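You operate a simulated robot arm through the tools that you are given. There is no shell and no other tool.

Carry out the task below with a simulated two-armed robot. There is one attempt and no reset: what you move stays moved.

JOB
Clamp the oblong and the large square plate down on the clamp plate.
Fine: slide them, the oblong one under the clamp on the purple base, the large square one under the cream; leave the small plate, the screw clamp and the other lever clamps.

It is judged by the outcome, as a careful person would: the job done as asked, and still so three seconds after it is handed in. It fails if anything else is knocked over, pushed out of place, dropped, spilled or broken.

ROBOT AND FRAMES
Two 6-joint arms with two-finger parallel grippers on one trunk that stands fixed in place. Base frame: the origin is at the foot of the trunk, x ahead of it, y to its left, z up; the work surface is at about z = 860. Readings come in mm, rad, newtons and seconds.
The left shoulder is at [-77, 177, 832], the right one opposite. With the tool pointing down near the work surface each hand reaches from about 100 to 720 mm from the base axis, measured 20 degrees to its own side. Payload 1.57 kg a hand.
Tool frame (each hand has its own): the origin (TCP) lies between the finger pads and is the grasp point; the fingertips stand 30 mm ahead of it; z points along the fingers, y is the line along which they close. Largest opening 80 mm; finger width 17, thickness 12; the body of the gripper, 40 by 82 mm, starts 80 mm behind the TCP.
Orientation is that of the tool frame in the base frame, as a unit quaternion [w, x, y, z]. With the fingers straight down and closing along the base's y, the tool's x points along the base's -x, its y along +y and its z along -z.

CONTROLS
- The arms move only by the tool move_arm. It takes "left_rows", "right_rows" or both (then of equal length, played together; a hand with none holds still); each is a list of rows, each an object (a shift or turn left out is 0, a gripper value left out holds the last) with "delta_rot": the turn, a rotation vector about the tool's x, y, z in rad, a list of three; "dp": the shift along the tool's x, y, z in mm, a list of three; "grip": the finger opening in mm, from 0 to 80. In form: [{"delta_rot": [wx, wy, wz], "dp": [tx, ty, tz], "grip": grip}, ...]. A call has 1 to 20 rows; each row shifts and turns the commanded pose from where the row before left it, along the tool's axes as they then stand. Rows are played at 5 a second. More than 50 mm and 0.15 rad between two rows, or a gripper value outside its range, and nothing of the call is played. A pose out of reach is approached as far as the arm can. The call stops where the force on the tool passes 90 N (or 10 N more than at its start, if that is more) or the arm is blocked; 0.2 s more then pass. The fingers move at their own pace (about 72 mm/s each) and stop on an object; they squeeze with about 24 N. The grip force told is the motor's: it shows also when the fingers shut on nothing. Time passes only in rows, and 0.2 s behind the last, so rows that do not move let the fingers close. It gives the time, the measured TCP pose, the force on the tool (base axes), the opening and the grip force at its end, in the units of the frame above (readings bear some noise), with the torque about the TCP (base axes, N m) and any sound that the robot's microphone picked up.
- Cameras (640 x 400 px; columns grow to the right, rows downward): "scene" is now at [42.2, 3.5, 1562.2]; the picture's right is [0.05, -1.00, 0.00], its down [-0.69, -0.03, -0.72] and it looks along [0.72, 0.03, -0.69] (base axes); focal length 214 px, centre (320, 200). "left" rides on the left gripper at [72, 7, -122] in its tool frame; the picture's right is [-0.09, 1.00, 0.00], its down [-0.84, -0.08, -0.54] and it looks along [-0.54, -0.05, 0.84] (tool axes); focal length 238 px, centre (320, 200). "right" rides on the right gripper at [72, -7, -122] in its tool frame; the picture's right is [0.09, 1.00, 0.00], its down [-0.84, 0.08, -0.54] and it looks along [-0.54, 0.05, 0.84] (tool axes); focal length 238 px, centre (320, 200). There is no depth. A picture from a camera that has moved, and an enlarged one, comes with that camera's place and axes in the base frame and with its lens.
- get_image(camera): a new picture of that camera. It takes no simulated time.
- slide_trunk(by): moves the trunk up (or, below 0, down) by that many mm; the arms and the scene camera ride with it, the base frame stays. It gives what a move gives, with no picture.
- pan_tilt(pan, tilt): turns the head with the scene camera to pan (to the left, within 2.496 rad either way) and tilt (down, from -0.506 to 1.204), counted from straight ahead of the robot (the tilt from the chest, where the trunk bows). It gives what a move gives.
- enlarge(camera, box): a new picture of the part [left, top, right, bottom] of that camera's present view, enlarged. It takes no simulated time.
- finish_job(): hands the job in; it is judged then, once.

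Places have to be worked out from the pictures, the camera data and where the tool is seen. Open the grippers and draw the arms clear of the work before you hand the job in, unless the task says otherwise.

The tools are called as name(argument=value, ...) on one line, values as JSON. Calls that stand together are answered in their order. move_arm: Moves the arms, as the interface text tells. Its arguments: {"type":"object","properties":{"left_rows":{"type":"array","items":{"type":"object","properties":{"delta_rot":{"type":"array","items":{"type":"number"}},"dp":{"type":"array","items":{"type":"number"}},"grip":{"type":"number"}}}},"right_rows":{"type":"array","items":{"type":"object","properties":{"delta_rot":{"type":"array","items":{"type":"number"}},"dp":{"type":"array","items":{"type":"number"}},"grip":{"type":"number"}}}}},"required":[]} The other tools are called the same way: slide_trunk (by) moves the trunk up or down; pan_tilt (pan, tilt) turns the head that bears the scene camera; get_image (camera) takes a picture; enlarge (camera, box) takes an enlarged picture of a part of a camera's view; finish_job () hands the job in.

At the start:

```text
clock: 0.0
left_ee_pos: [325.2, 438.9, 1145.0]
left_tool_rot: [-0.001, 0.0, 1.0, 0.0]
left_contact_force: [0.2, -0.2, -0.2]
left_ft_torque: [0.02, -0.02, 0.02]
left_opening: 80.1
left_grip_force: 0.0
right_ee_pos: [411.7, 42.8, 1199.1]
right_tool_rot: [0.0, 0.0, 1.0, 0.0]
right_contact_force: [0.4, -0.8, 0.6]
right_ft_torque: [0.0, 0.01, -0.01]
right_opening: 79.7
right_grip_force: 0.0
trunk travel left (down, up): [-275.0, 53.0]
head pan, tilt (commanded): [0.047, 0.761]
```

scene: 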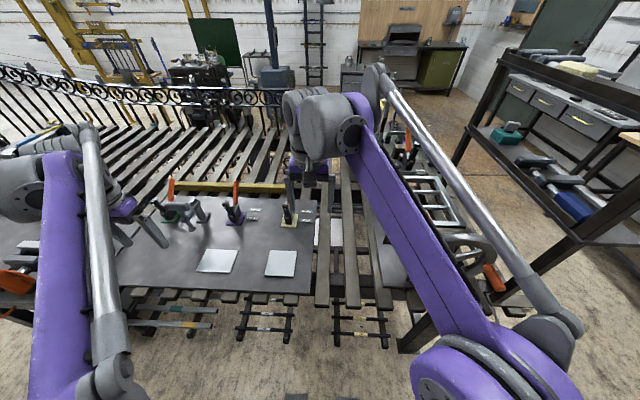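
right: 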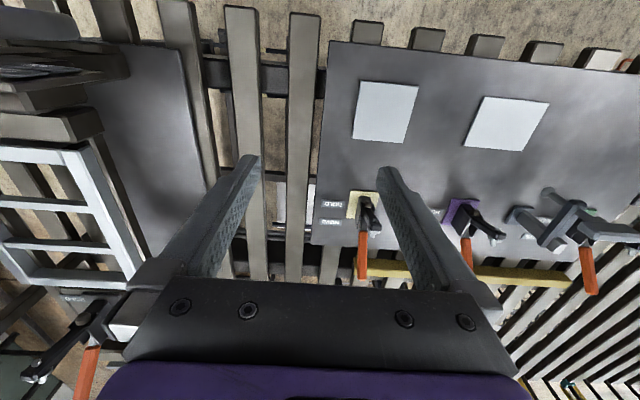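
left: 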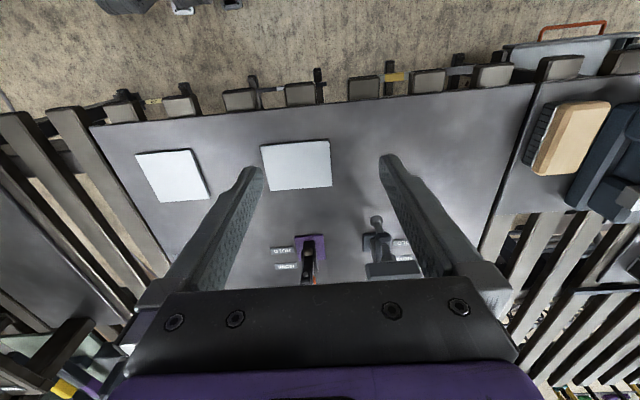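

I'll look closely at the clamp plate area first, from the scene camera and both wrist cameras.

enlarge(camera="scene", box=[110, 160, 350, 310])

enlarge(camera="right", box=[300, 30, 640, 300])

enlarge(camera="left", box=[90, 80, 540, 300])

```text
2.67 times, centred on (230, 235) of scene
camera zoom: at [42.2, 3.5, 1562.2], right [0.05, -1.0, 0.0], down [-0.69, -0.03, -0.72], along [0.72, 0.03, -0.69], focal length 572 px, centre (560, 107)
```

zoom: 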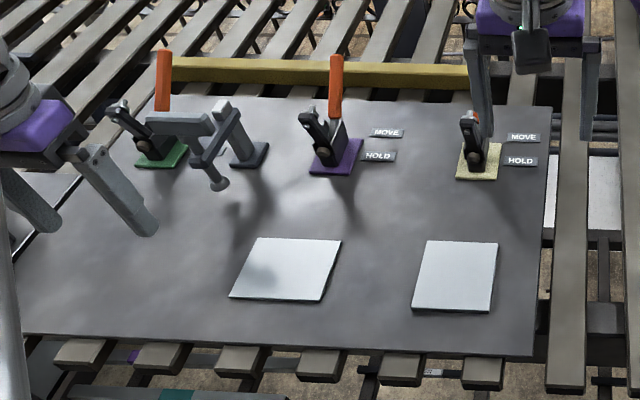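

```text
1.48 times, centred on (470, 165) of right
camera zoom: at [340.0, 36.2, 1320.8], right [-0.09, 1.0, 0.0], down [0.84, 0.08, 0.54], along [0.54, 0.05, -0.84], focal length 353 px, centre (98, 252)
```

zoom: 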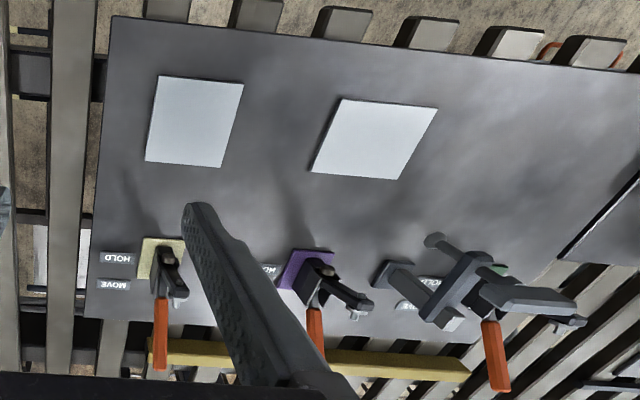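

```text
1.42 times, centred on (315, 190) of left
camera zoom: at [254.5, 447.4, 1265.9], right [0.09, 1.0, 0.0], down [0.84, -0.08, 0.54], along [0.54, -0.05, -0.84], focal length 339 px, centre (327, 214)
```

zoom: 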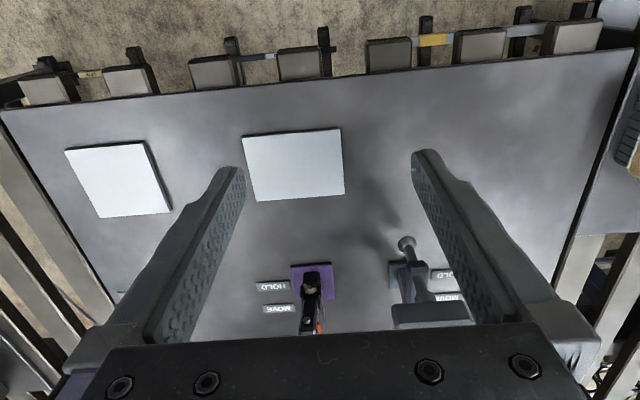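

The scene geometry gives a left plate of about 120 (y) x 91 (x) mm, so that is the oblong, and a right plate of about 101 x 103 mm, so that is the large square. Next I zoom in on the clamps and look for the small plate.

enlarge(camera="scene", box=[200, 170, 330, 250])

enlarge(camera="right", box=[300, 170, 520, 310])

enlarge(camera="left", box=[240, 200, 440, 325])

enlarge(camera="scene", box=[300, 150, 540, 300])

```text
4.92 times, centred on (265, 210) of scene
camera zoom: at [42.2, 3.5, 1562.2], right [0.05, -1.0, 0.0], down [-0.69, -0.03, -0.72], along [0.72, 0.03, -0.69], focal length 1056 px, centre (591, 151)
```

zoom: 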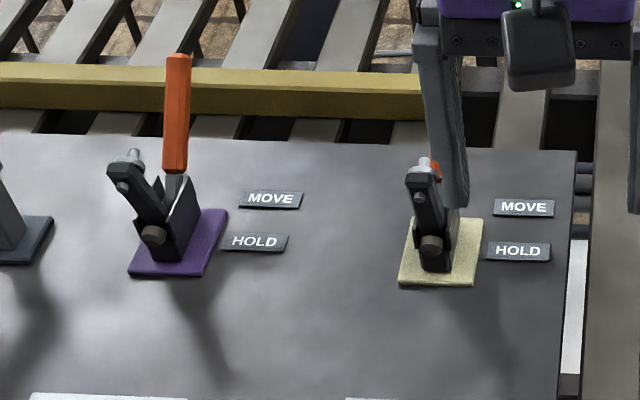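

```text
2.86 times, centred on (410, 240) of right
camera zoom: at [340.0, 36.2, 1320.8], right [-0.09, 1.0, 0.0], down [0.84, 0.08, 0.54], along [0.54, 0.05, -0.84], focal length 681 px, centre (63, 86)
```

zoom: 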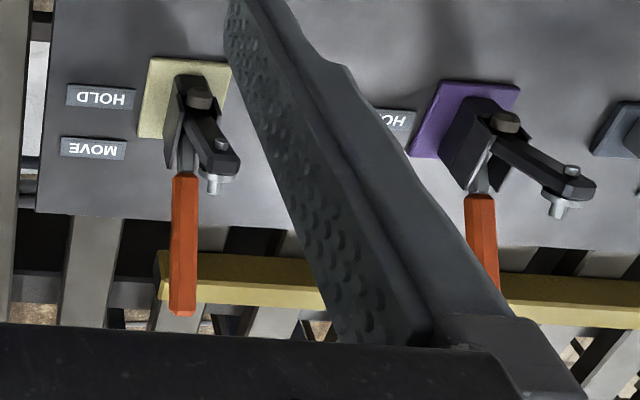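

```text
3.20 times, centred on (340, 262) of left
camera zoom: at [254.5, 447.4, 1265.9], right [0.09, 1.0, 0.0], down [0.84, -0.08, 0.54], along [0.54, -0.05, -0.84], focal length 763 px, centre (256, 0)
```

zoom: 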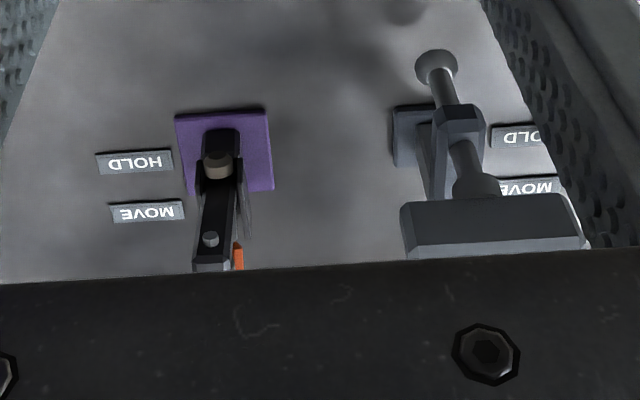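

```text
2.67 times, centred on (420, 225) of scene
camera zoom: at [42.2, 3.5, 1562.2], right [0.05, -1.0, 0.0], down [-0.69, -0.03, -0.72], along [0.72, 0.03, -0.69], focal length 572 px, centre (53, 133)
```

zoom: 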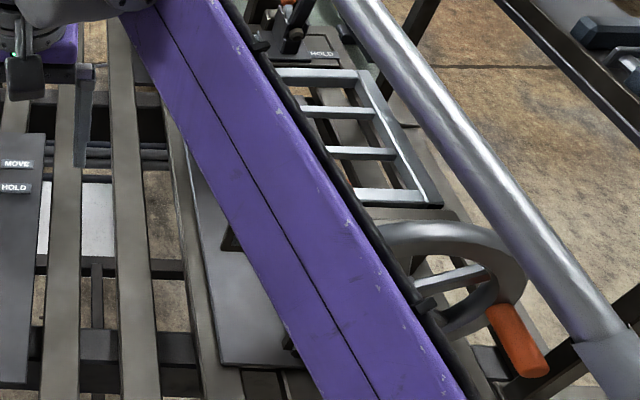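

The purple clamp's arm pivots near (605, 389, 911). It stands open and upright, with its orange handle leaning back toward MOVE. I turn the right hand in free air so its camera looks along +y for a side view of the levers.

move_arm(right_rows=[{"delta_rot": [0, 0, -0.143]}, {"delta_rot": [0, 0, -0.143]}, {"delta_rot": [0, 0, -0.143]}, {"delta_rot": [0, 0, -0.143]}, {"delta_rot": [0, 0, -0.143]}, {"delta_rot": [0, 0, -0.143]}, {"delta_rot": [0, 0, -0.143]}, {"delta_rot": [0, 0, -0.143]}, {"delta_rot": [0, 0, -0.143]}, {"delta_rot": [0, 0, -0.143]}, {"delta_rot": [0, 0, -0.14]}, {"delta_rot": [0, -0.12, 0]}, {"delta_rot": [0, -0.12, 0]}, {"delta_rot": [0, -0.12, 0]}, {"delta_rot": [0, -0.12, 0]}])

get_image(camera="right")

get_image(camera="scene")

```text
clock: 3.2
left_ee_pos: [325.8, 440.8, 1143.4]
left_tool_rot: [0.0, 0.0, 1.0, 0.0]
left_contact_force: [0.2, 0.1, 0.1]
left_ft_torque: [0.02, -0.02, 0.02]
left_opening: 79.9
left_grip_force: 0.0
right_ee_pos: [411.4, 41.9, 1200.4]
right_tool_rot: [0.169, -0.686, 0.687, 0.168]
right_contact_force: [0.1, -0.1, -0.1]
right_ft_torque: [0.0, 0.01, 0.02]
right_opening: 80.0
right_grip_force: 0.1
trunk travel left (down, up): [-275.0, 53.0]
head pan, tilt (commanded): [0.047, 0.761]
```

```text
taken
camera right: at [418.4, -77.9, 1273.7], right [-1.0, -0.08, -0.04], down [-0.08, 0.49, 0.87], along [-0.05, 0.87, -0.49], focal length 238 px, centre (320, 200)
```

right: 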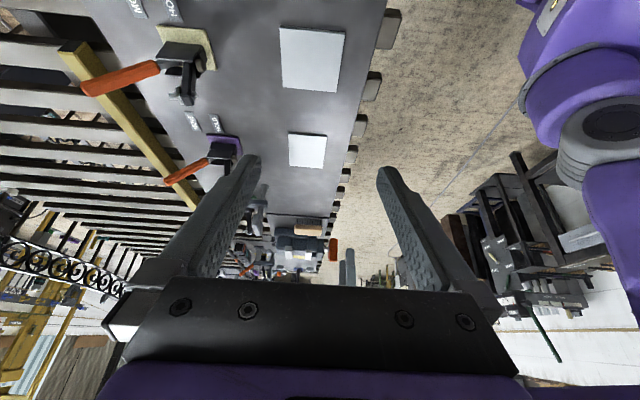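

```text
taken
camera scene: at [42.1, 3.1, 1562.2], right [0.05, -1.0, 0.0], down [-0.69, -0.03, -0.72], along [0.72, 0.03, -0.69], focal length 214 px, centre (320, 200)
```

scene: 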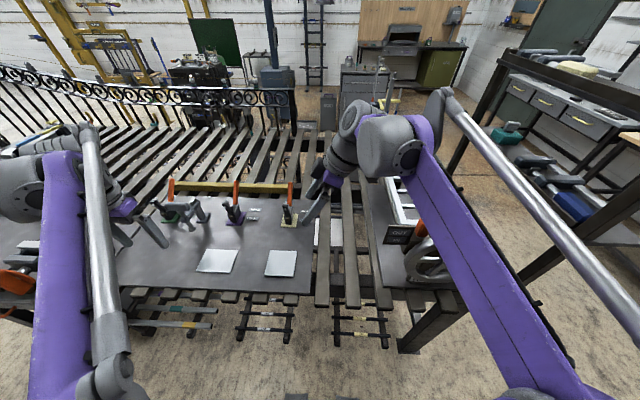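

The side view works, but it's far off. I bring the right hand forward and lower, still well above the clamps, to see the levers closer.

move_arm(right_rows=[{"dp": [22.6, -37.5, 16.4]}, {"dp": [22.6, -37.5, 16.4]}, {"dp": [22.6, -37.5, 16.4]}, {"dp": [22.6, -37.5, 16.4]}])

get_image(camera="right")

get_image(camera="scene")

```text
clock: 4.2
left_ee_pos: [326.3, 440.2, 1144.3]
left_tool_rot: [0.0, 0.0, 1.0, 0.0]
left_contact_force: [0.0, -0.5, 0.4]
left_ft_torque: [0.0, 0.02, 0.01]
left_opening: 80.0
left_grip_force: 0.0
right_ee_pos: [563.8, -8.5, 1099.9]
right_tool_rot: [0.168, -0.686, 0.688, 0.168]
right_contact_force: [-0.2, -0.4, 0.1]
right_ft_torque: [-0.01, 0.0, 0.01]
right_opening: 79.9
right_grip_force: 0.1
trunk travel left (down, up): [-275.0, 53.0]
head pan, tilt (commanded): [0.047, 0.761]
```

```text
taken
camera right: at [569.6, -128.0, 1174.3], right [-1.0, -0.08, -0.04], down [-0.08, 0.49, 0.87], along [-0.05, 0.87, -0.5], focal length 238 px, centre (320, 200)
```

right: 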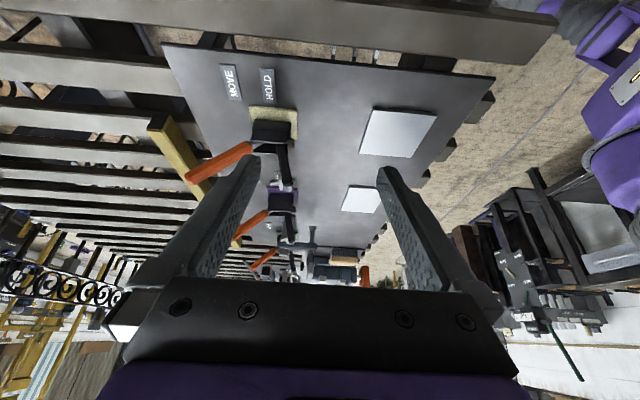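

```text
taken
camera scene: at [43.4, 3.1, 1562.2], right [0.05, -1.0, 0.0], down [-0.69, -0.03, -0.72], along [0.72, 0.03, -0.69], focal length 214 px, centre (320, 200)
```

scene: 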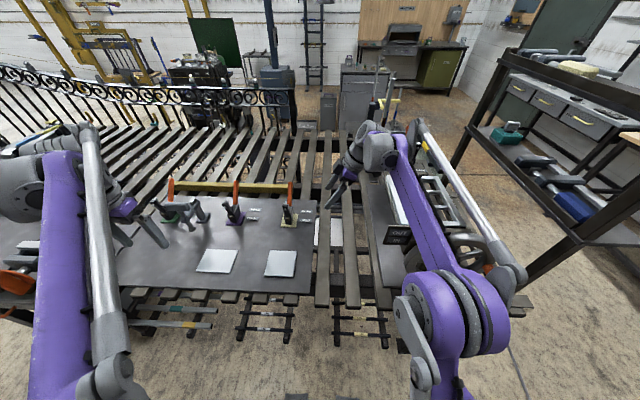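

enlarge(camera="right", box=[160, 50, 400, 280])

enlarge(camera="right", box=[180, 60, 320, 200])

enlarge(camera="scene", box=[200, 170, 360, 270])

```text
1.74 times, centred on (280, 165) of right
camera zoom: at [569.6, -128.0, 1174.3], right [-1.0, -0.08, -0.04], down [-0.08, 0.49, 0.87], along [-0.05, 0.87, -0.5], focal length 414 px, centre (390, 261)
```

zoom: 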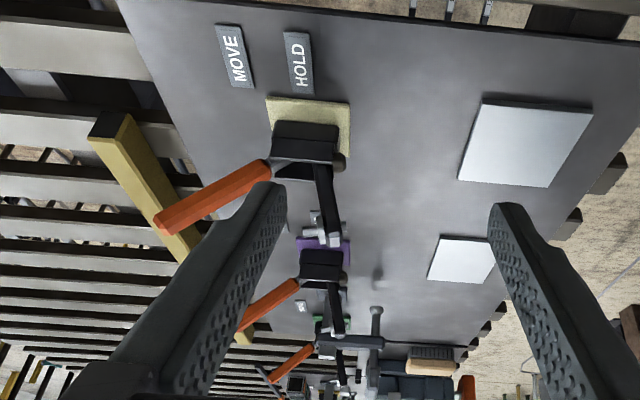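

```text
2.86 times, centred on (250, 130) of right
camera zoom: at [569.6, -128.0, 1174.3], right [-1.0, -0.08, -0.04], down [-0.08, 0.49, 0.87], along [-0.05, 0.87, -0.5], focal length 681 px, centre (520, 400)
```

zoom: 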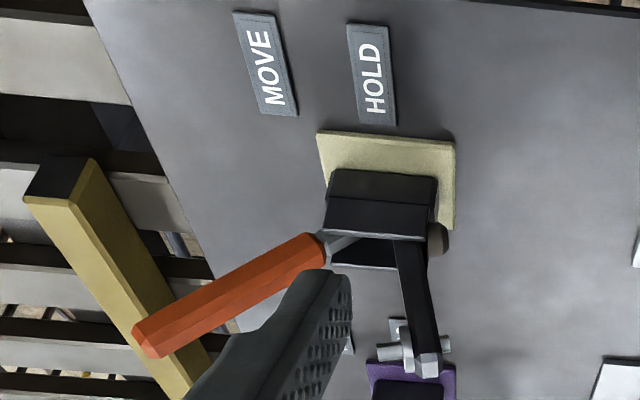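

```text
4.00 times, centred on (280, 220) of scene
camera zoom: at [43.4, 3.1, 1562.2], right [0.05, -1.0, 0.0], down [-0.69, -0.03, -0.72], along [0.72, 0.03, -0.69], focal length 858 px, centre (480, 120)
```

zoom: 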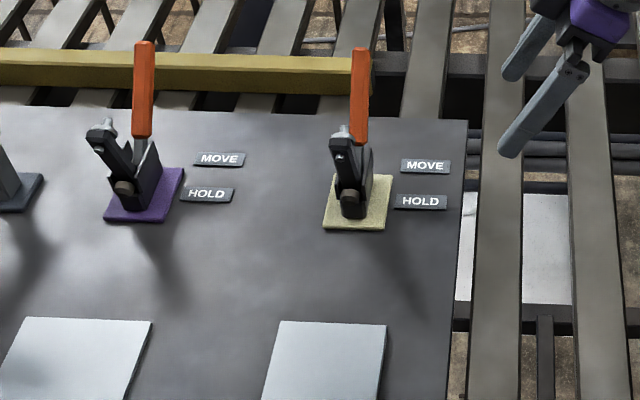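

The side view confirms the cream handle runs from about (665, 155, 929) to (733, 156, 996), leaning back about 45 degrees. I zoom in further to see the arm and spindle geometry.

enlarge(camera="right", box=[220, 90, 310, 200])

enlarge(camera="right", box=[250, 170, 400, 290])

enlarge(camera="scene", box=[270, 175, 320, 235])

enlarge(camera="left", box=[270, 215, 350, 285])

```text
3.64 times, centred on (265, 145) of right
camera zoom: at [569.6, -128.0, 1174.3], right [-1.0, -0.08, -0.04], down [-0.08, 0.49, 0.87], along [-0.05, 0.87, -0.5], focal length 867 px, centre (520, 400)
```

zoom: 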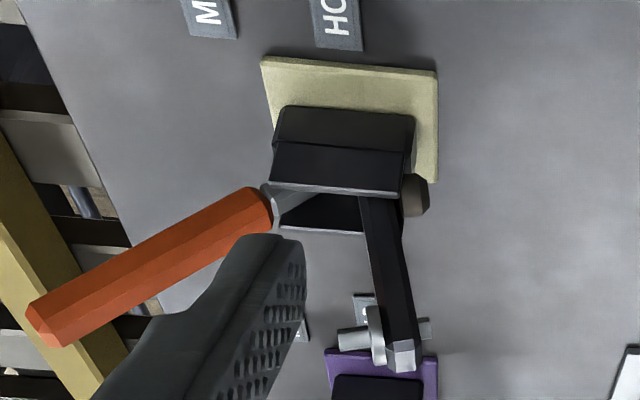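

```text
3.33 times, centred on (325, 230) of right
camera zoom: at [569.6, -128.0, 1174.3], right [-1.0, -0.08, -0.04], down [-0.08, 0.49, 0.87], along [-0.05, 0.87, -0.5], focal length 794 px, centre (303, 100)
```

zoom: 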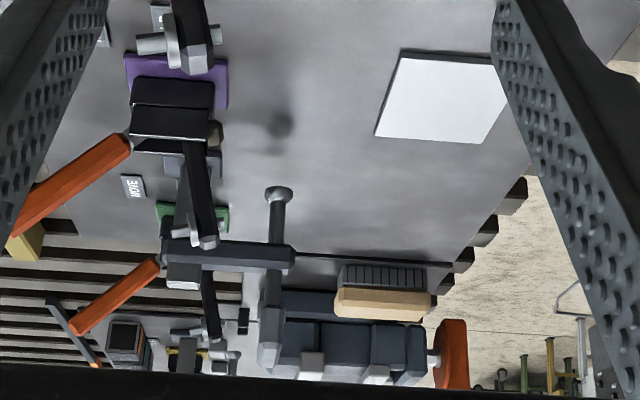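

```text
6.67 times, centred on (295, 205) of scene
camera zoom: at [43.4, 3.1, 1562.2], right [0.05, -1.0, 0.0], down [-0.69, -0.03, -0.72], along [0.72, 0.03, -0.69], focal length 1430 px, centre (487, 167)
```

zoom: 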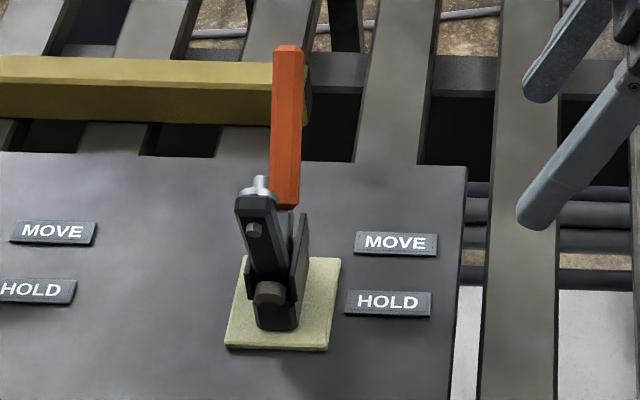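

```text
5.71 times, centred on (310, 250) of left
camera zoom: at [255.6, 447.1, 1265.8], right [0.09, 1.0, 0.0], down [0.84, -0.08, 0.54], along [0.54, -0.05, -0.84], focal length 1362 px, centre (377, -86)
```

zoom: 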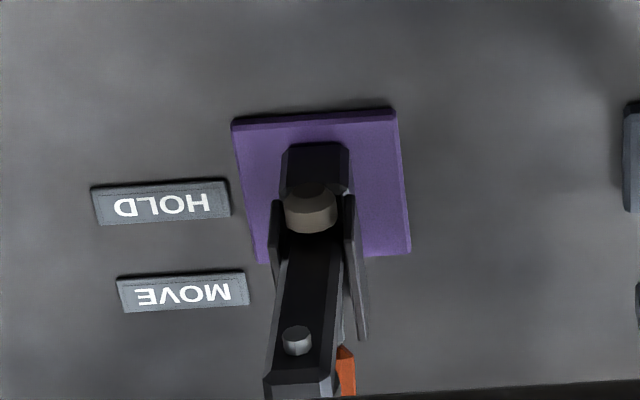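

The brown stub and the spindle orientation still aren't clear. I lower and tilt the right hand a little more for a flatter side view of the cream clamp, keeping the fingers well short of it.

move_arm(right_rows=[{"delta_rot": [0, -0.15, 0]}, {"delta_rot": [0, -0.15, 0]}, {"dp": [14.5, -12, 27.9]}, {"dp": [14.5, -12, 27.9]}, {"dp": [14.5, -12, 27.9]}])

get_image(camera="right")

enlarge(camera="right", box=[160, 40, 400, 280])

```text
clock: 5.4
left_ee_pos: [325.2, 440.6, 1143.8]
left_tool_rot: [0.0, -0.001, 1.0, 0.0]
left_contact_force: [-0.1, -0.1, 0.0]
left_ft_torque: [0.04, -0.01, 0.01]
left_opening: 79.8
left_grip_force: 0.0
right_ee_pos: [598.1, 20.8, 1011.1]
right_tool_rot: [0.27, -0.653, 0.655, 0.269]
right_contact_force: [0.0, 1.0, -0.5]
right_ft_torque: [-0.03, 0.01, 0.01]
right_opening: 80.0
right_grip_force: 0.0
trunk travel left (down, up): [-275.0, 53.0]
head pan, tilt (commanded): [0.047, 0.761]
```

```text
taken
camera right: at [605.1, -115.0, 1046.2], right [-1.0, -0.06, -0.06], down [-0.08, 0.21, 0.97], along [-0.05, 0.97, -0.22], focal length 238 px, centre (320, 200)
```

right: 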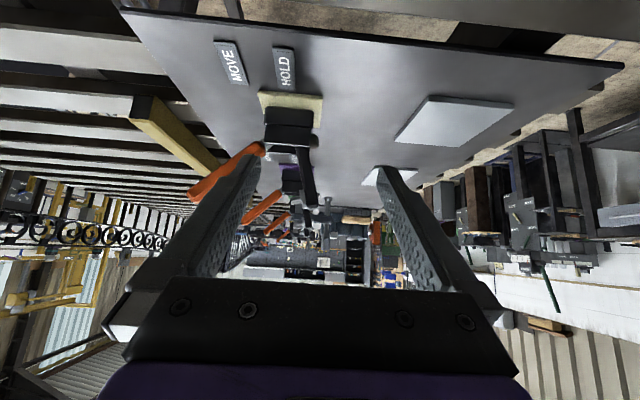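

```text
1.67 times, centred on (280, 160) of right
camera zoom: at [605.1, -115.0, 1046.2], right [-1.0, -0.06, -0.06], down [-0.08, 0.21, 0.97], along [-0.05, 0.97, -0.22], focal length 397 px, centre (387, 267)
```

zoom: 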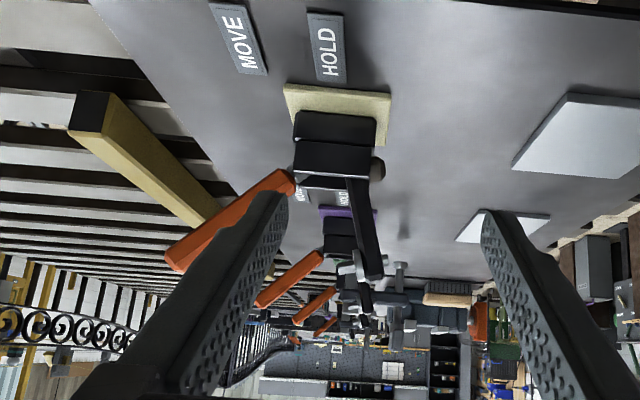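

enlarge(camera="right", box=[250, 80, 340, 140])

enlarge(camera="right", box=[250, 130, 350, 230])

```text
6.67 times, centred on (295, 110) of right
camera zoom: at [605.1, -115.0, 1046.2], right [-1.0, -0.06, -0.06], down [-0.08, 0.21, 0.97], along [-0.05, 0.97, -0.22], focal length 1589 px, centre (487, 800)
```

zoom: 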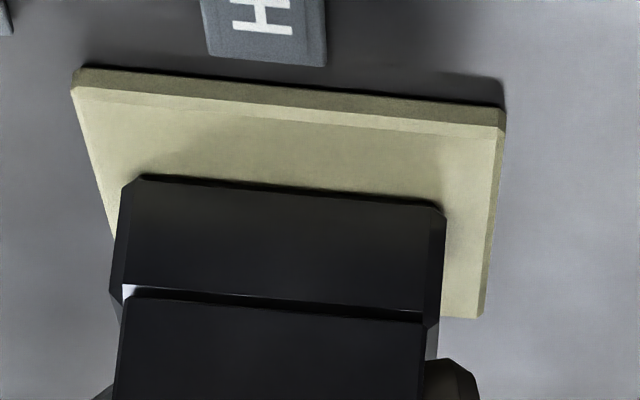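

```text
4.00 times, centred on (300, 180) of right
camera zoom: at [605.1, -115.0, 1046.2], right [-1.0, -0.06, -0.06], down [-0.08, 0.21, 0.97], along [-0.05, 0.97, -0.22], focal length 953 px, centre (400, 280)
```

zoom: 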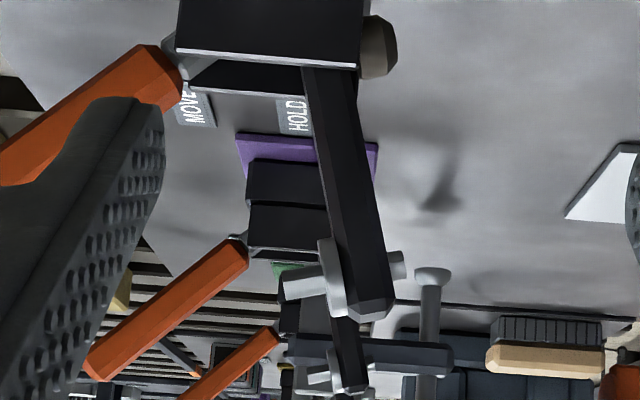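

The arm root sits near (617, z 919) and its tip near (598, z 996), so once lowered the pad should land around x≈540. The plates need to slide roughly +105 mm in x. I bring the left hand, fingers open, to just in front of the oblong's near edge, still high.

move_arm(left_rows=[{"dp": [-7, -9.9, 42.8], "grip": 80}, {"dp": [-7, -9.9, 42.8]}, {"dp": [-7, -9.9, 42.8]}, {"dp": [-7, -9.9, 42.8]}, {"dp": [-7, -9.9, 42.8]}])

get_image(camera="left")

get_image(camera="scene")

get_image(camera="right")

```text
clock: 6.6
left_ee_pos: [362.6, 391.0, 932.3]
left_tool_rot: [0.0, 0.0, 1.0, 0.0]
left_contact_force: [-0.8, 0.7, -0.1]
left_ft_torque: [0.03, 0.05, 0.0]
left_opening: 79.8
left_grip_force: 0.1
right_ee_pos: [599.0, 21.3, 1011.5]
right_tool_rot: [0.269, -0.654, 0.654, 0.268]
right_contact_force: [-0.4, 0.0, 0.5]
right_ft_torque: [-0.01, 0.0, -0.04]
right_opening: 80.3
right_grip_force: 0.1
trunk travel left (down, up): [-275.0, 53.0]
head pan, tilt (commanded): [0.047, 0.761]
```

```text
taken
camera left: at [292.1, 398.1, 1053.4], right [0.09, 1.0, 0.0], down [0.84, -0.08, 0.54], along [0.54, -0.05, -0.84], focal length 238 px, centre (320, 200)
```

left: 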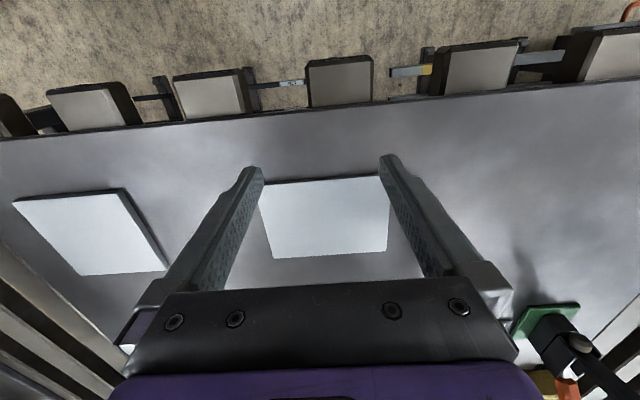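

```text
taken
camera scene: at [42.9, 4.0, 1562.2], right [0.05, -1.0, 0.0], down [-0.69, -0.03, -0.72], along [0.72, 0.03, -0.69], focal length 214 px, centre (320, 200)
```

scene: 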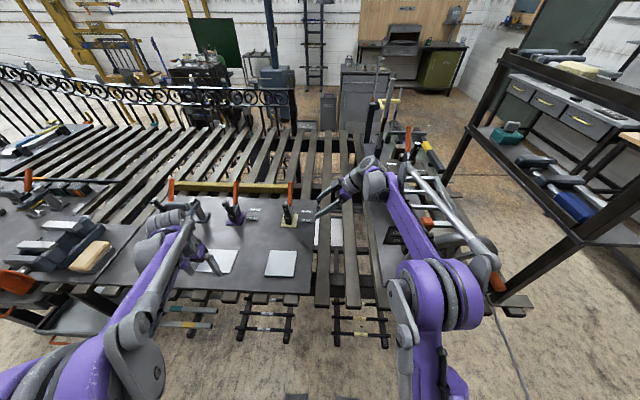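

```text
taken
camera right: at [605.0, -115.2, 1046.5], right [-1.0, -0.06, -0.06], down [-0.08, 0.21, 0.97], along [-0.05, 0.97, -0.22], focal length 238 px, centre (320, 200)
```

right: 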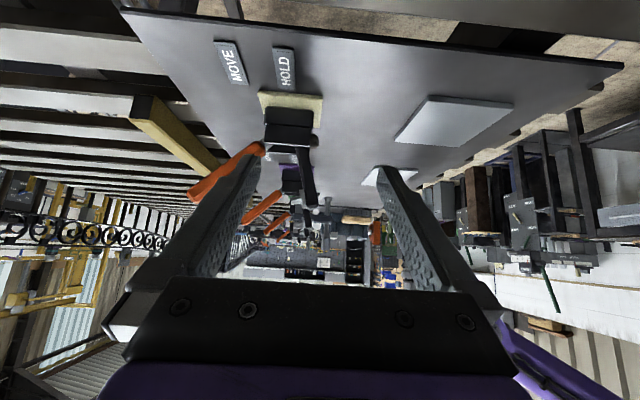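

The left camera confirms the oblong spans x≈391–480 and y≈331–453. I check the white piece under the slats on the right and the items on the far left, to be sure where the small plate is.

enlarge(camera="scene", box=[280, 190, 400, 290])

enlarge(camera="scene", box=[0, 170, 200, 300])

enlarge(camera="right", box=[360, 80, 530, 200])

```text
4.00 times, centred on (340, 240) of scene
camera zoom: at [42.9, 4.0, 1562.2], right [0.05, -1.0, 0.0], down [-0.69, -0.03, -0.72], along [0.72, 0.03, -0.69], focal length 858 px, centre (240, 40)
```

zoom: 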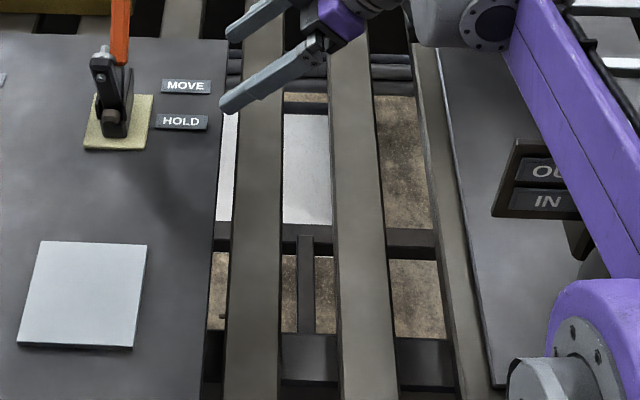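

```text
3.08 times, centred on (100, 235) of scene
camera zoom: at [42.9, 4.0, 1562.2], right [0.05, -1.0, 0.0], down [-0.69, -0.03, -0.72], along [0.72, 0.03, -0.69], focal length 660 px, centre (997, 92)
```

zoom: 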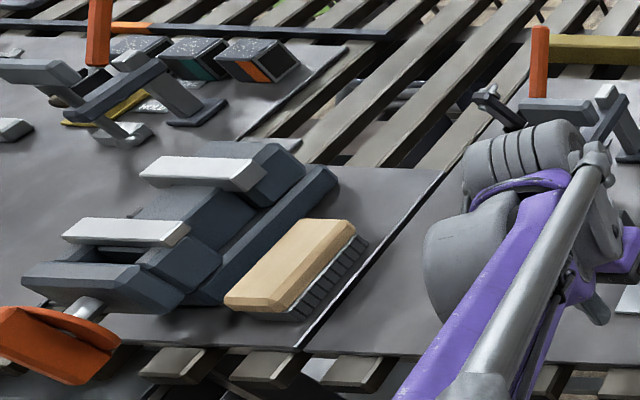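

```text
3.33 times, centred on (445, 140) of right
camera zoom: at [605.0, -115.2, 1046.5], right [-1.0, -0.06, -0.06], down [-0.08, 0.21, 0.97], along [-0.05, 0.97, -0.22], focal length 794 px, centre (-97, 400)
```

zoom: 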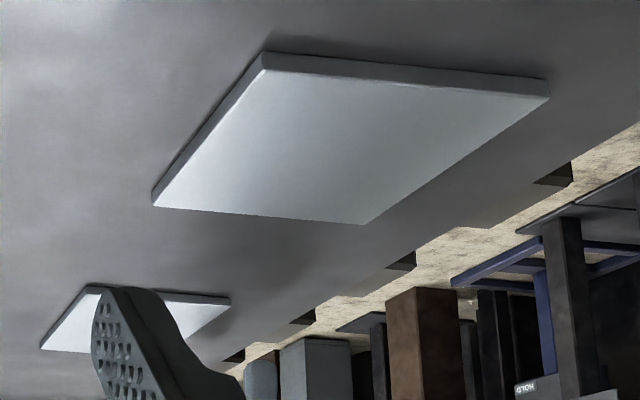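

The small plate isn't on this stretch of the clamp plate, and both target plates are about 6 mm thick. I lower the left hand in front of the oblong's near edge in careful steps to find the surface height.

move_arm(left_rows=[{"dp": [0, 0, 14]}, {"dp": [0, 0, 12]}, {"dp": [0, 0, 2]}, {"dp": [0, 0, 2]}])

enlarge(camera="right", box=[340, 140, 480, 240])

get_image(camera="left")

```text
clock: 7.6
left_ee_pos: [361.3, 391.3, 902.8]
left_tool_rot: [0.0, -0.001, 1.0, 0.0]
left_contact_force: [-0.1, -0.6, -0.5]
left_ft_torque: [-0.02, -0.01, 0.02]
left_opening: 79.9
left_grip_force: 0.1
right_ee_pos: [598.7, 21.4, 1010.3]
right_tool_rot: [0.269, -0.654, 0.655, 0.268]
right_contact_force: [-0.3, -0.6, 0.7]
right_ft_torque: [0.01, -0.02, 0.0]
right_opening: 80.0
right_grip_force: 0.1
trunk travel left (down, up): [-275.0, 53.0]
head pan, tilt (commanded): [0.047, 0.761]
```

```text
4.00 times, centred on (410, 190) of right
camera zoom: at [604.5, -115.5, 1046.7], right [-1.0, -0.06, -0.07], down [-0.08, 0.21, 0.97], along [-0.05, 0.97, -0.22], focal length 953 px, centre (-40, 240)
```

zoom: 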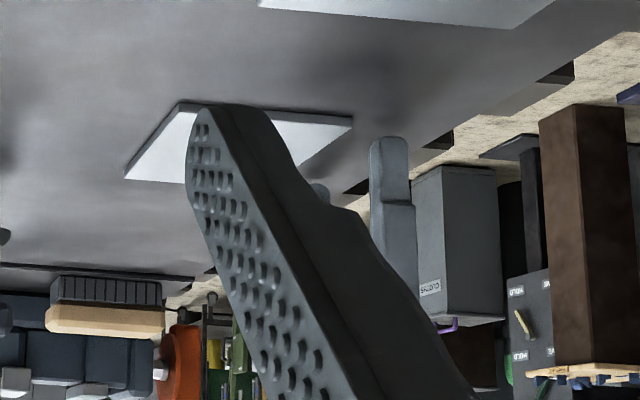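

```text
taken
camera left: at [290.7, 397.6, 1023.6], right [0.09, 1.0, 0.0], down [0.84, -0.08, 0.54], along [0.54, -0.05, -0.84], focal length 238 px, centre (320, 200)
```

left: 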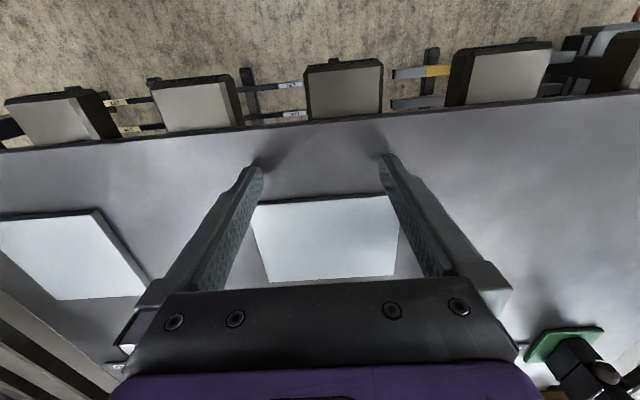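

There's no contact yet, with the fingertips at about z 873. I keep going down in small steps.

move_arm(left_rows=[{"dp": [0, 0, 1.5]}, {"dp": [0, 0, 1.5]}])

get_image(camera="left")

```text
clock: 8.2
left_ee_pos: [360.2, 390.3, 898.2]
left_tool_rot: [-0.001, 0.0, 1.0, 0.0]
left_contact_force: [0.6, 1.2, -0.4]
left_ft_torque: [-0.02, 0.0, -0.02]
left_opening: 79.9
left_grip_force: 0.0
right_ee_pos: [597.7, 20.9, 1010.2]
right_tool_rot: [0.269, -0.653, 0.655, 0.268]
right_contact_force: [-0.2, -0.3, -0.3]
right_ft_torque: [0.04, 0.01, 0.0]
right_opening: 79.9
right_grip_force: 0.1
trunk travel left (down, up): [-275.0, 53.0]
head pan, tilt (commanded): [0.047, 0.761]
```

```text
taken
camera left: at [290.2, 398.3, 1020.2], right [0.09, 1.0, 0.0], down [0.84, -0.08, 0.54], along [0.54, -0.05, -0.84], focal length 238 px, centre (320, 200)
```

left: 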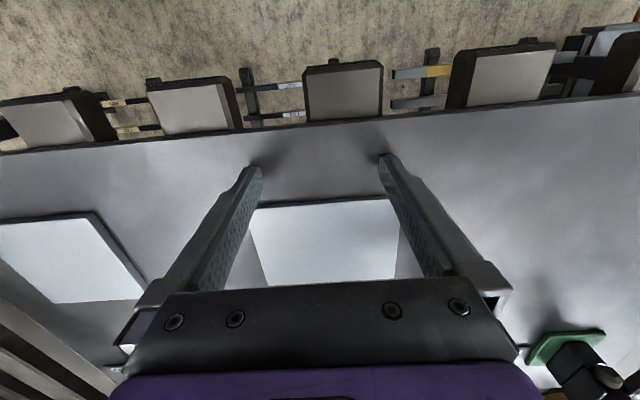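

Still no contact. I go down a few more millimetres in small rows.

move_arm(left_rows=[{"dp": [0, 0, 1.5]}, {"dp": [0, 0, 1.5]}])

enlarge(camera="left", box=[220, 120, 420, 240])

```text
clock: 8.8
left_ee_pos: [361.1, 390.4, 899.1]
left_tool_rot: [0.002, -0.001, 1.0, 0.001]
left_contact_force: [9.9, 4.9, 39.5]
left_ft_torque: [-1.37, -0.13, 0.09]
left_opening: 78.6
left_grip_force: 0.0
right_ee_pos: [598.1, 20.1, 1013.2]
right_tool_rot: [0.27, -0.653, 0.654, 0.269]
right_contact_force: [0.1, 0.1, -0.3]
right_ft_torque: [0.0, -0.03, -0.02]
right_opening: 80.0
right_grip_force: 0.1
trunk travel left (down, up): [-275.0, 53.0]
head pan, tilt (commanded): [0.047, 0.761]
```

```text
3.20 times, centred on (320, 180) of left
camera zoom: at [289.2, 397.3, 1018.9], right [0.09, 1.0, 0.0], down [0.84, -0.08, 0.54], along [0.54, -0.05, -0.84], focal length 763 px, centre (320, 264)
```

zoom: 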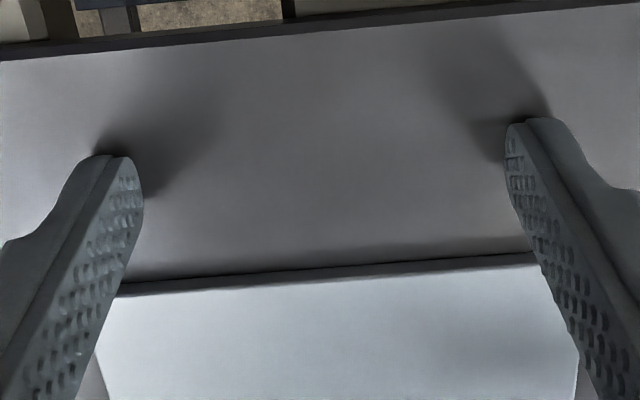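

Contact came at TCP z≈899, so the surface is at about z 869. I lift about 3.5 mm so the tips clear it, then push the oblong forward (+x) slowly by about 85 mm.

move_arm(left_rows=[{"dp": [0, 0, -3.6]}, {"dp": [-6, 0, 0]}, {"dp": [-6, 0, 0]}, {"dp": [-5, 0, 0]}, {"dp": [-7, 0, 0]}, {"dp": [-7, 0, 0]}, {"dp": [-7, 0, 0]}, {"dp": [-7, 0, 0]}, {"dp": [-7, 0, 0]}, {"dp": [-7, 0, 0]}, {"dp": [-7, 0, 0]}, {"dp": [-7, 0, 0]}, {"dp": [-7, 0, 0]}])

get_image(camera="left")

get_image(camera="scene")

```text
clock: 11.6
left_ee_pos: [441.3, 389.7, 897.3]
left_tool_rot: [0.0, 0.0, 1.0, 0.0]
left_contact_force: [-2.6, 0.7, 3.0]
left_ft_torque: [-0.17, 0.12, -0.05]
left_opening: 79.8
left_grip_force: 0.1
right_ee_pos: [597.8, 21.1, 1011.2]
right_tool_rot: [0.269, -0.654, 0.654, 0.268]
right_contact_force: [-0.9, 0.0, 0.4]
right_ft_torque: [0.02, 0.0, 0.0]
right_opening: 80.0
right_grip_force: 0.1
trunk travel left (down, up): [-275.0, 53.0]
head pan, tilt (commanded): [0.047, 0.761]
```

```text
taken
camera left: at [369.5, 398.0, 1019.1], right [0.09, 1.0, 0.0], down [0.84, -0.08, 0.54], along [0.54, -0.05, -0.84], focal length 238 px, centre (320, 200)
```

left: 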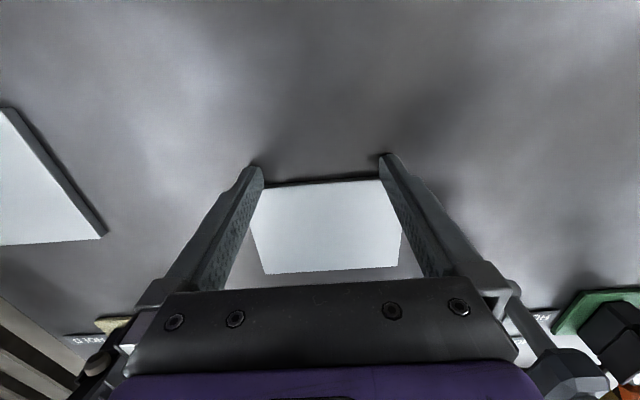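

```text
taken
camera scene: at [41.5, 3.3, 1562.2], right [0.05, -1.0, 0.0], down [-0.69, -0.03, -0.72], along [0.72, 0.03, -0.69], focal length 214 px, centre (320, 200)
```

scene: 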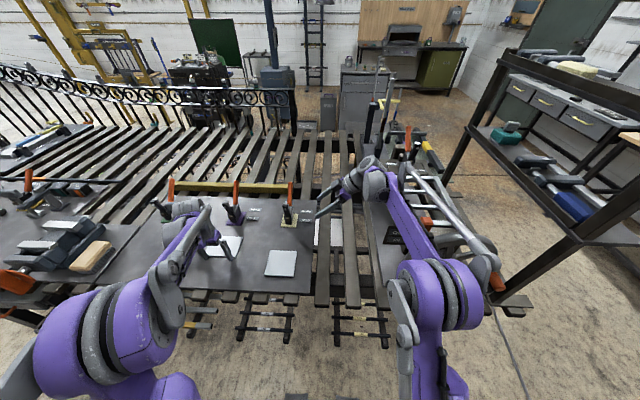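

The oblong is moving squarely with the fingers. I zoom in to check clearance to the screw clamp and the purple clamp before the last part of the push.

enlarge(camera="scene", box=[140, 170, 330, 290])

enlarge(camera="right", box=[260, 130, 400, 230])

```text
3.33 times, centred on (235, 230) of scene
camera zoom: at [41.5, 3.3, 1562.2], right [0.05, -1.0, 0.0], down [-0.69, -0.03, -0.72], along [0.72, 0.03, -0.69], focal length 715 px, centre (603, 100)
```

zoom: 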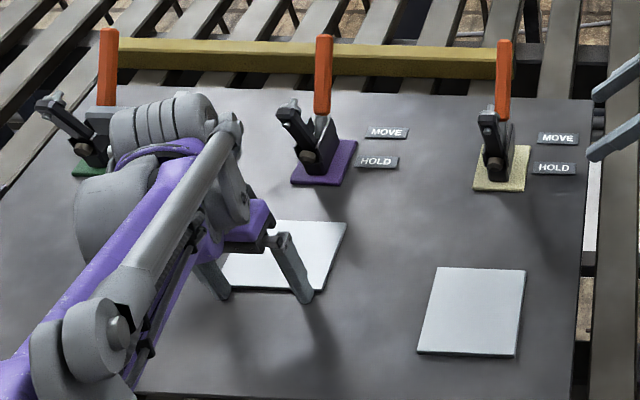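

```text
4.00 times, centred on (330, 180) of right
camera zoom: at [604.0, -115.6, 1047.0], right [-1.0, -0.06, -0.07], down [-0.08, 0.21, 0.97], along [-0.05, 0.97, -0.22], focal length 953 px, centre (280, 280)
```

zoom: 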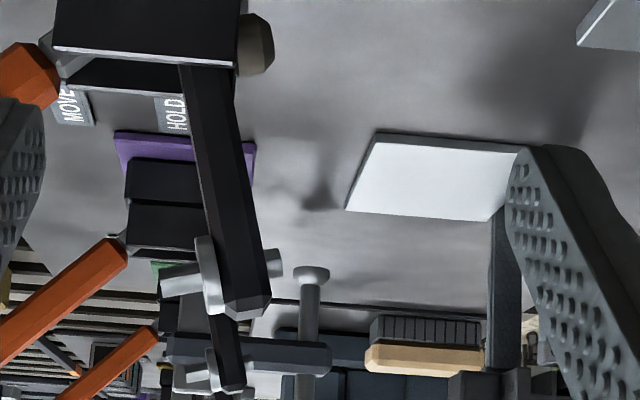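

Now the near edge is at x≈450 and the far edge at x≈539, with the purple base front at x≈597 and everything clear. I push another 48 mm so the far edge stops about 10 mm short of the base.

move_arm(left_rows=[{"dp": [-6, 0, 0]}, {"dp": [-6, 0, 0]}, {"dp": [-6, 0, 0]}, {"dp": [-6, 0, 0]}, {"dp": [-6, 0, 0]}, {"dp": [-6, 0, 0]}, {"dp": [-6, 0, 0]}, {"dp": [-6, 0, 0]}])

enlarge(camera="right", box=[260, 130, 400, 230])

enlarge(camera="scene", box=[140, 170, 330, 290])

get_image(camera="left")

```text
clock: 13.4
left_ee_pos: [487.8, 390.1, 897.8]
left_tool_rot: [0.0, 0.0, 1.0, 0.0]
left_contact_force: [-0.7, 0.6, 0.1]
left_ft_torque: [0.01, 0.06, 0.06]
left_opening: 80.2
left_grip_force: 0.1
right_ee_pos: [597.4, 22.0, 1011.5]
right_tool_rot: [0.269, -0.653, 0.655, 0.268]
right_contact_force: [0.3, 0.5, -0.1]
right_ft_torque: [0.0, 0.01, 0.03]
right_opening: 80.0
right_grip_force: 0.0
trunk travel left (down, up): [-275.0, 53.0]
head pan, tilt (commanded): [0.047, 0.761]
```

```text
4.00 times, centred on (330, 180) of right
camera zoom: at [604.4, -115.5, 1046.8], right [-1.0, -0.06, -0.07], down [-0.08, 0.21, 0.97], along [-0.05, 0.97, -0.22], focal length 953 px, centre (280, 280)
```

zoom: 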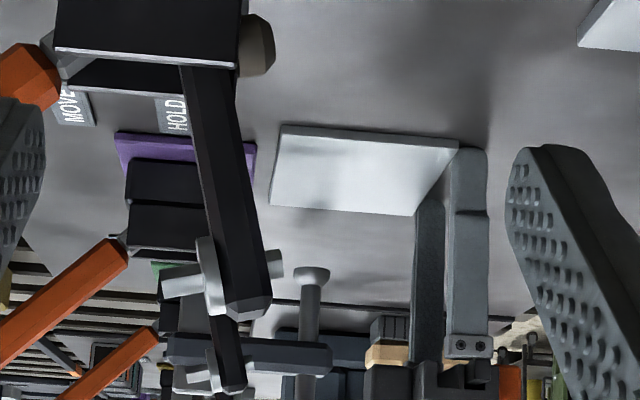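

```text
3.33 times, centred on (235, 230) of scene
camera zoom: at [42.1, 3.5, 1562.2], right [0.05, -1.0, 0.0], down [-0.69, -0.03, -0.72], along [0.72, 0.03, -0.69], focal length 715 px, centre (603, 100)
```

zoom: 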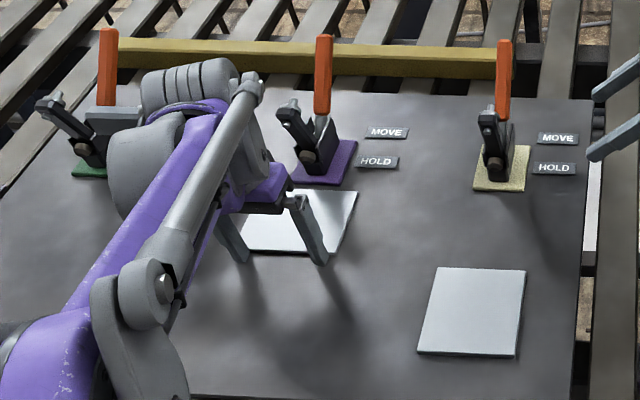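

```text
taken
camera left: at [417.0, 397.1, 1019.2], right [0.09, 1.0, 0.0], down [0.84, -0.08, 0.54], along [0.54, -0.05, -0.84], focal length 238 px, centre (320, 200)
```

left: 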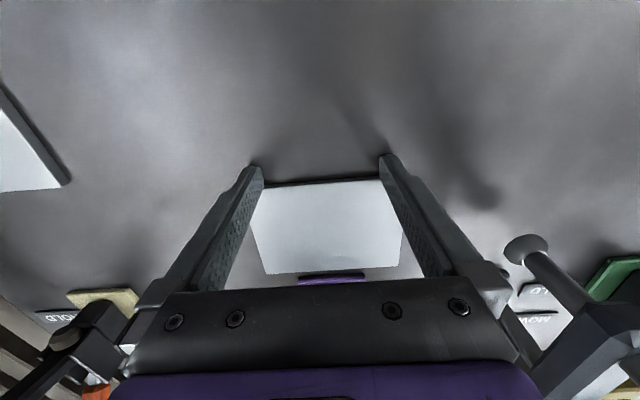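

The oblong's far edge is now at x≈586, centred on the clamp in y (about 391). I back off, lift, and move over to the near side of the square plate with the fingers narrowed to 60 mm.

move_arm(left_rows=[{"dp": [20, 0, 0]}, {"dp": [0, 0, -40]}, {"dp": [18, -38.4, 0], "grip": 60}, {"dp": [18, -38.4, 0]}, {"dp": [18, -38.4, 0]}, {"dp": [18, -38.4, 0]}, {"dp": [18, -38.4, 0]}, {"dp": [18, -38.4, 0]}])

get_image(camera="left")

enlarge(camera="scene", box=[140, 170, 330, 290])

```text
clock: 15.2
left_ee_pos: [360.1, 155.9, 937.5]
left_tool_rot: [0.001, -0.001, 1.0, 0.0]
left_contact_force: [0.4, -0.3, -0.2]
left_ft_torque: [0.01, 0.0, -0.01]
left_opening: 60.1
left_grip_force: 0.1
right_ee_pos: [597.9, 20.9, 1010.4]
right_tool_rot: [0.269, -0.654, 0.655, 0.268]
right_contact_force: [0.2, -0.2, 1.3]
right_ft_torque: [0.0, 0.01, 0.03]
right_opening: 80.0
right_grip_force: 0.1
trunk travel left (down, up): [-275.0, 53.0]
head pan, tilt (commanded): [0.047, 0.761]
```

```text
taken
camera left: at [289.6, 162.6, 1058.9], right [0.09, 1.0, 0.0], down [0.84, -0.08, 0.54], along [0.54, -0.05, -0.84], focal length 238 px, centre (320, 200)
```

left: 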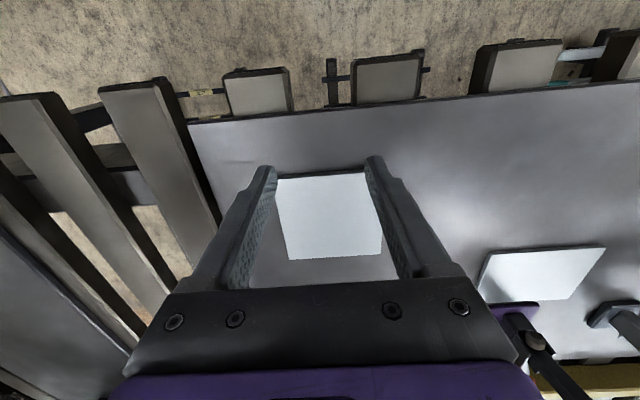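

```text
3.33 times, centred on (235, 230) of scene
camera zoom: at [41.7, 3.0, 1562.2], right [0.05, -1.0, 0.0], down [-0.69, -0.03, -0.72], along [0.72, 0.03, -0.69], focal length 715 px, centre (603, 100)
```

zoom: 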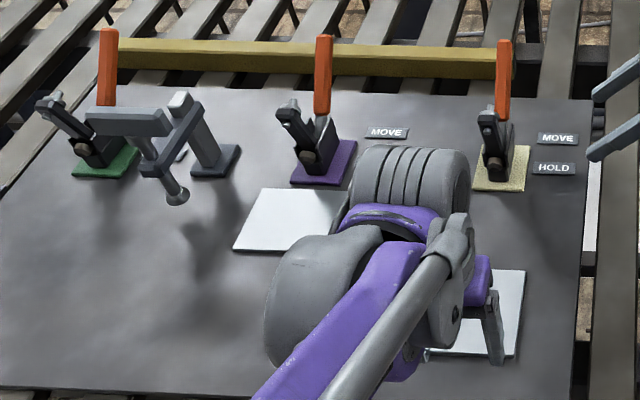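

Square plate: x≈382–484, centre y≈160. I shift 4 mm in y, lower to the same pushing height, and push it forward about 85 mm first.

move_arm(left_rows=[{"dp": [0, 4, 12]}, {"dp": [0, 0, 14]}, {"dp": [0, 0, 8]}, {"dp": [0, 0, 4.8]}, {"dp": [-6, 0, 0]}, {"dp": [-6, 0, 0]}, {"dp": [-7, 0, 0]}, {"dp": [-7, 0, 0]}, {"dp": [-7, 0, 0]}, {"dp": [-7, 0, 0]}, {"dp": [-7, 0, 0]}, {"dp": [-7, 0, 0]}, {"dp": [-7, 0, 0]}, {"dp": [-7, 0, 0]}, {"dp": [-7, 0, 0]}, {"dp": [-7, 0, 0]}])

get_image(camera="left")

get_image(camera="right")

```text
clock: 18.6
left_ee_pos: [441.4, 163.6, 898.7]
left_tool_rot: [0.0, 0.0, 1.0, 0.0]
left_contact_force: [-1.3, -0.4, 0.8]
left_ft_torque: [0.0, 0.03, 0.03]
left_opening: 60.0
left_grip_force: 0.0
right_ee_pos: [597.7, 21.5, 1011.2]
right_tool_rot: [0.269, -0.654, 0.654, 0.269]
right_contact_force: [0.0, 0.1, -0.1]
right_ft_torque: [-0.01, 0.04, 0.02]
right_opening: 80.1
right_grip_force: 0.0
trunk travel left (down, up): [-275.0, 53.0]
head pan, tilt (commanded): [0.047, 0.761]
```

```text
taken
camera left: at [370.8, 171.9, 1020.2], right [0.09, 1.0, 0.0], down [0.84, -0.08, 0.54], along [0.54, -0.05, -0.84], focal length 238 px, centre (320, 200)
```

left: 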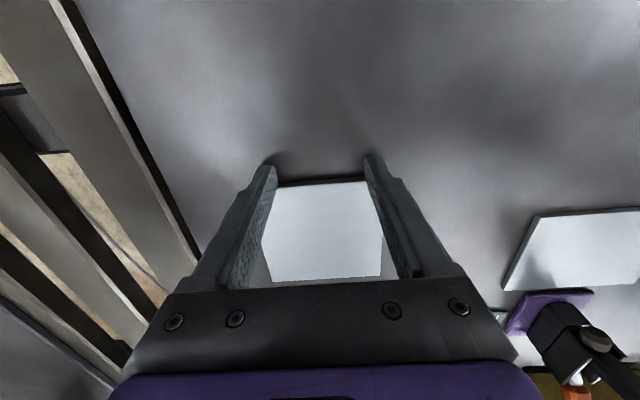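

```text
taken
camera right: at [604.4, -115.5, 1046.8], right [-1.0, -0.06, -0.07], down [-0.08, 0.21, 0.97], along [-0.05, 0.97, -0.22], focal length 238 px, centre (320, 200)
```

right: 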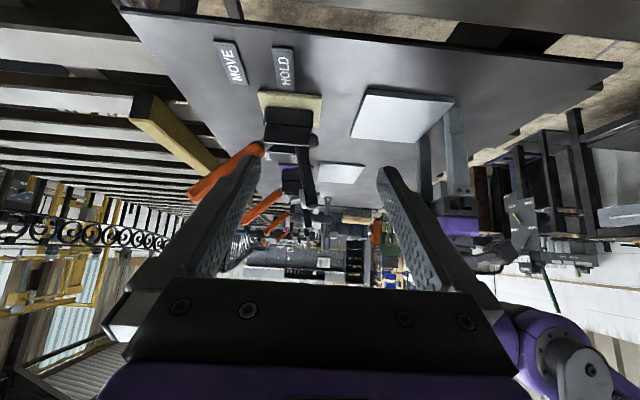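

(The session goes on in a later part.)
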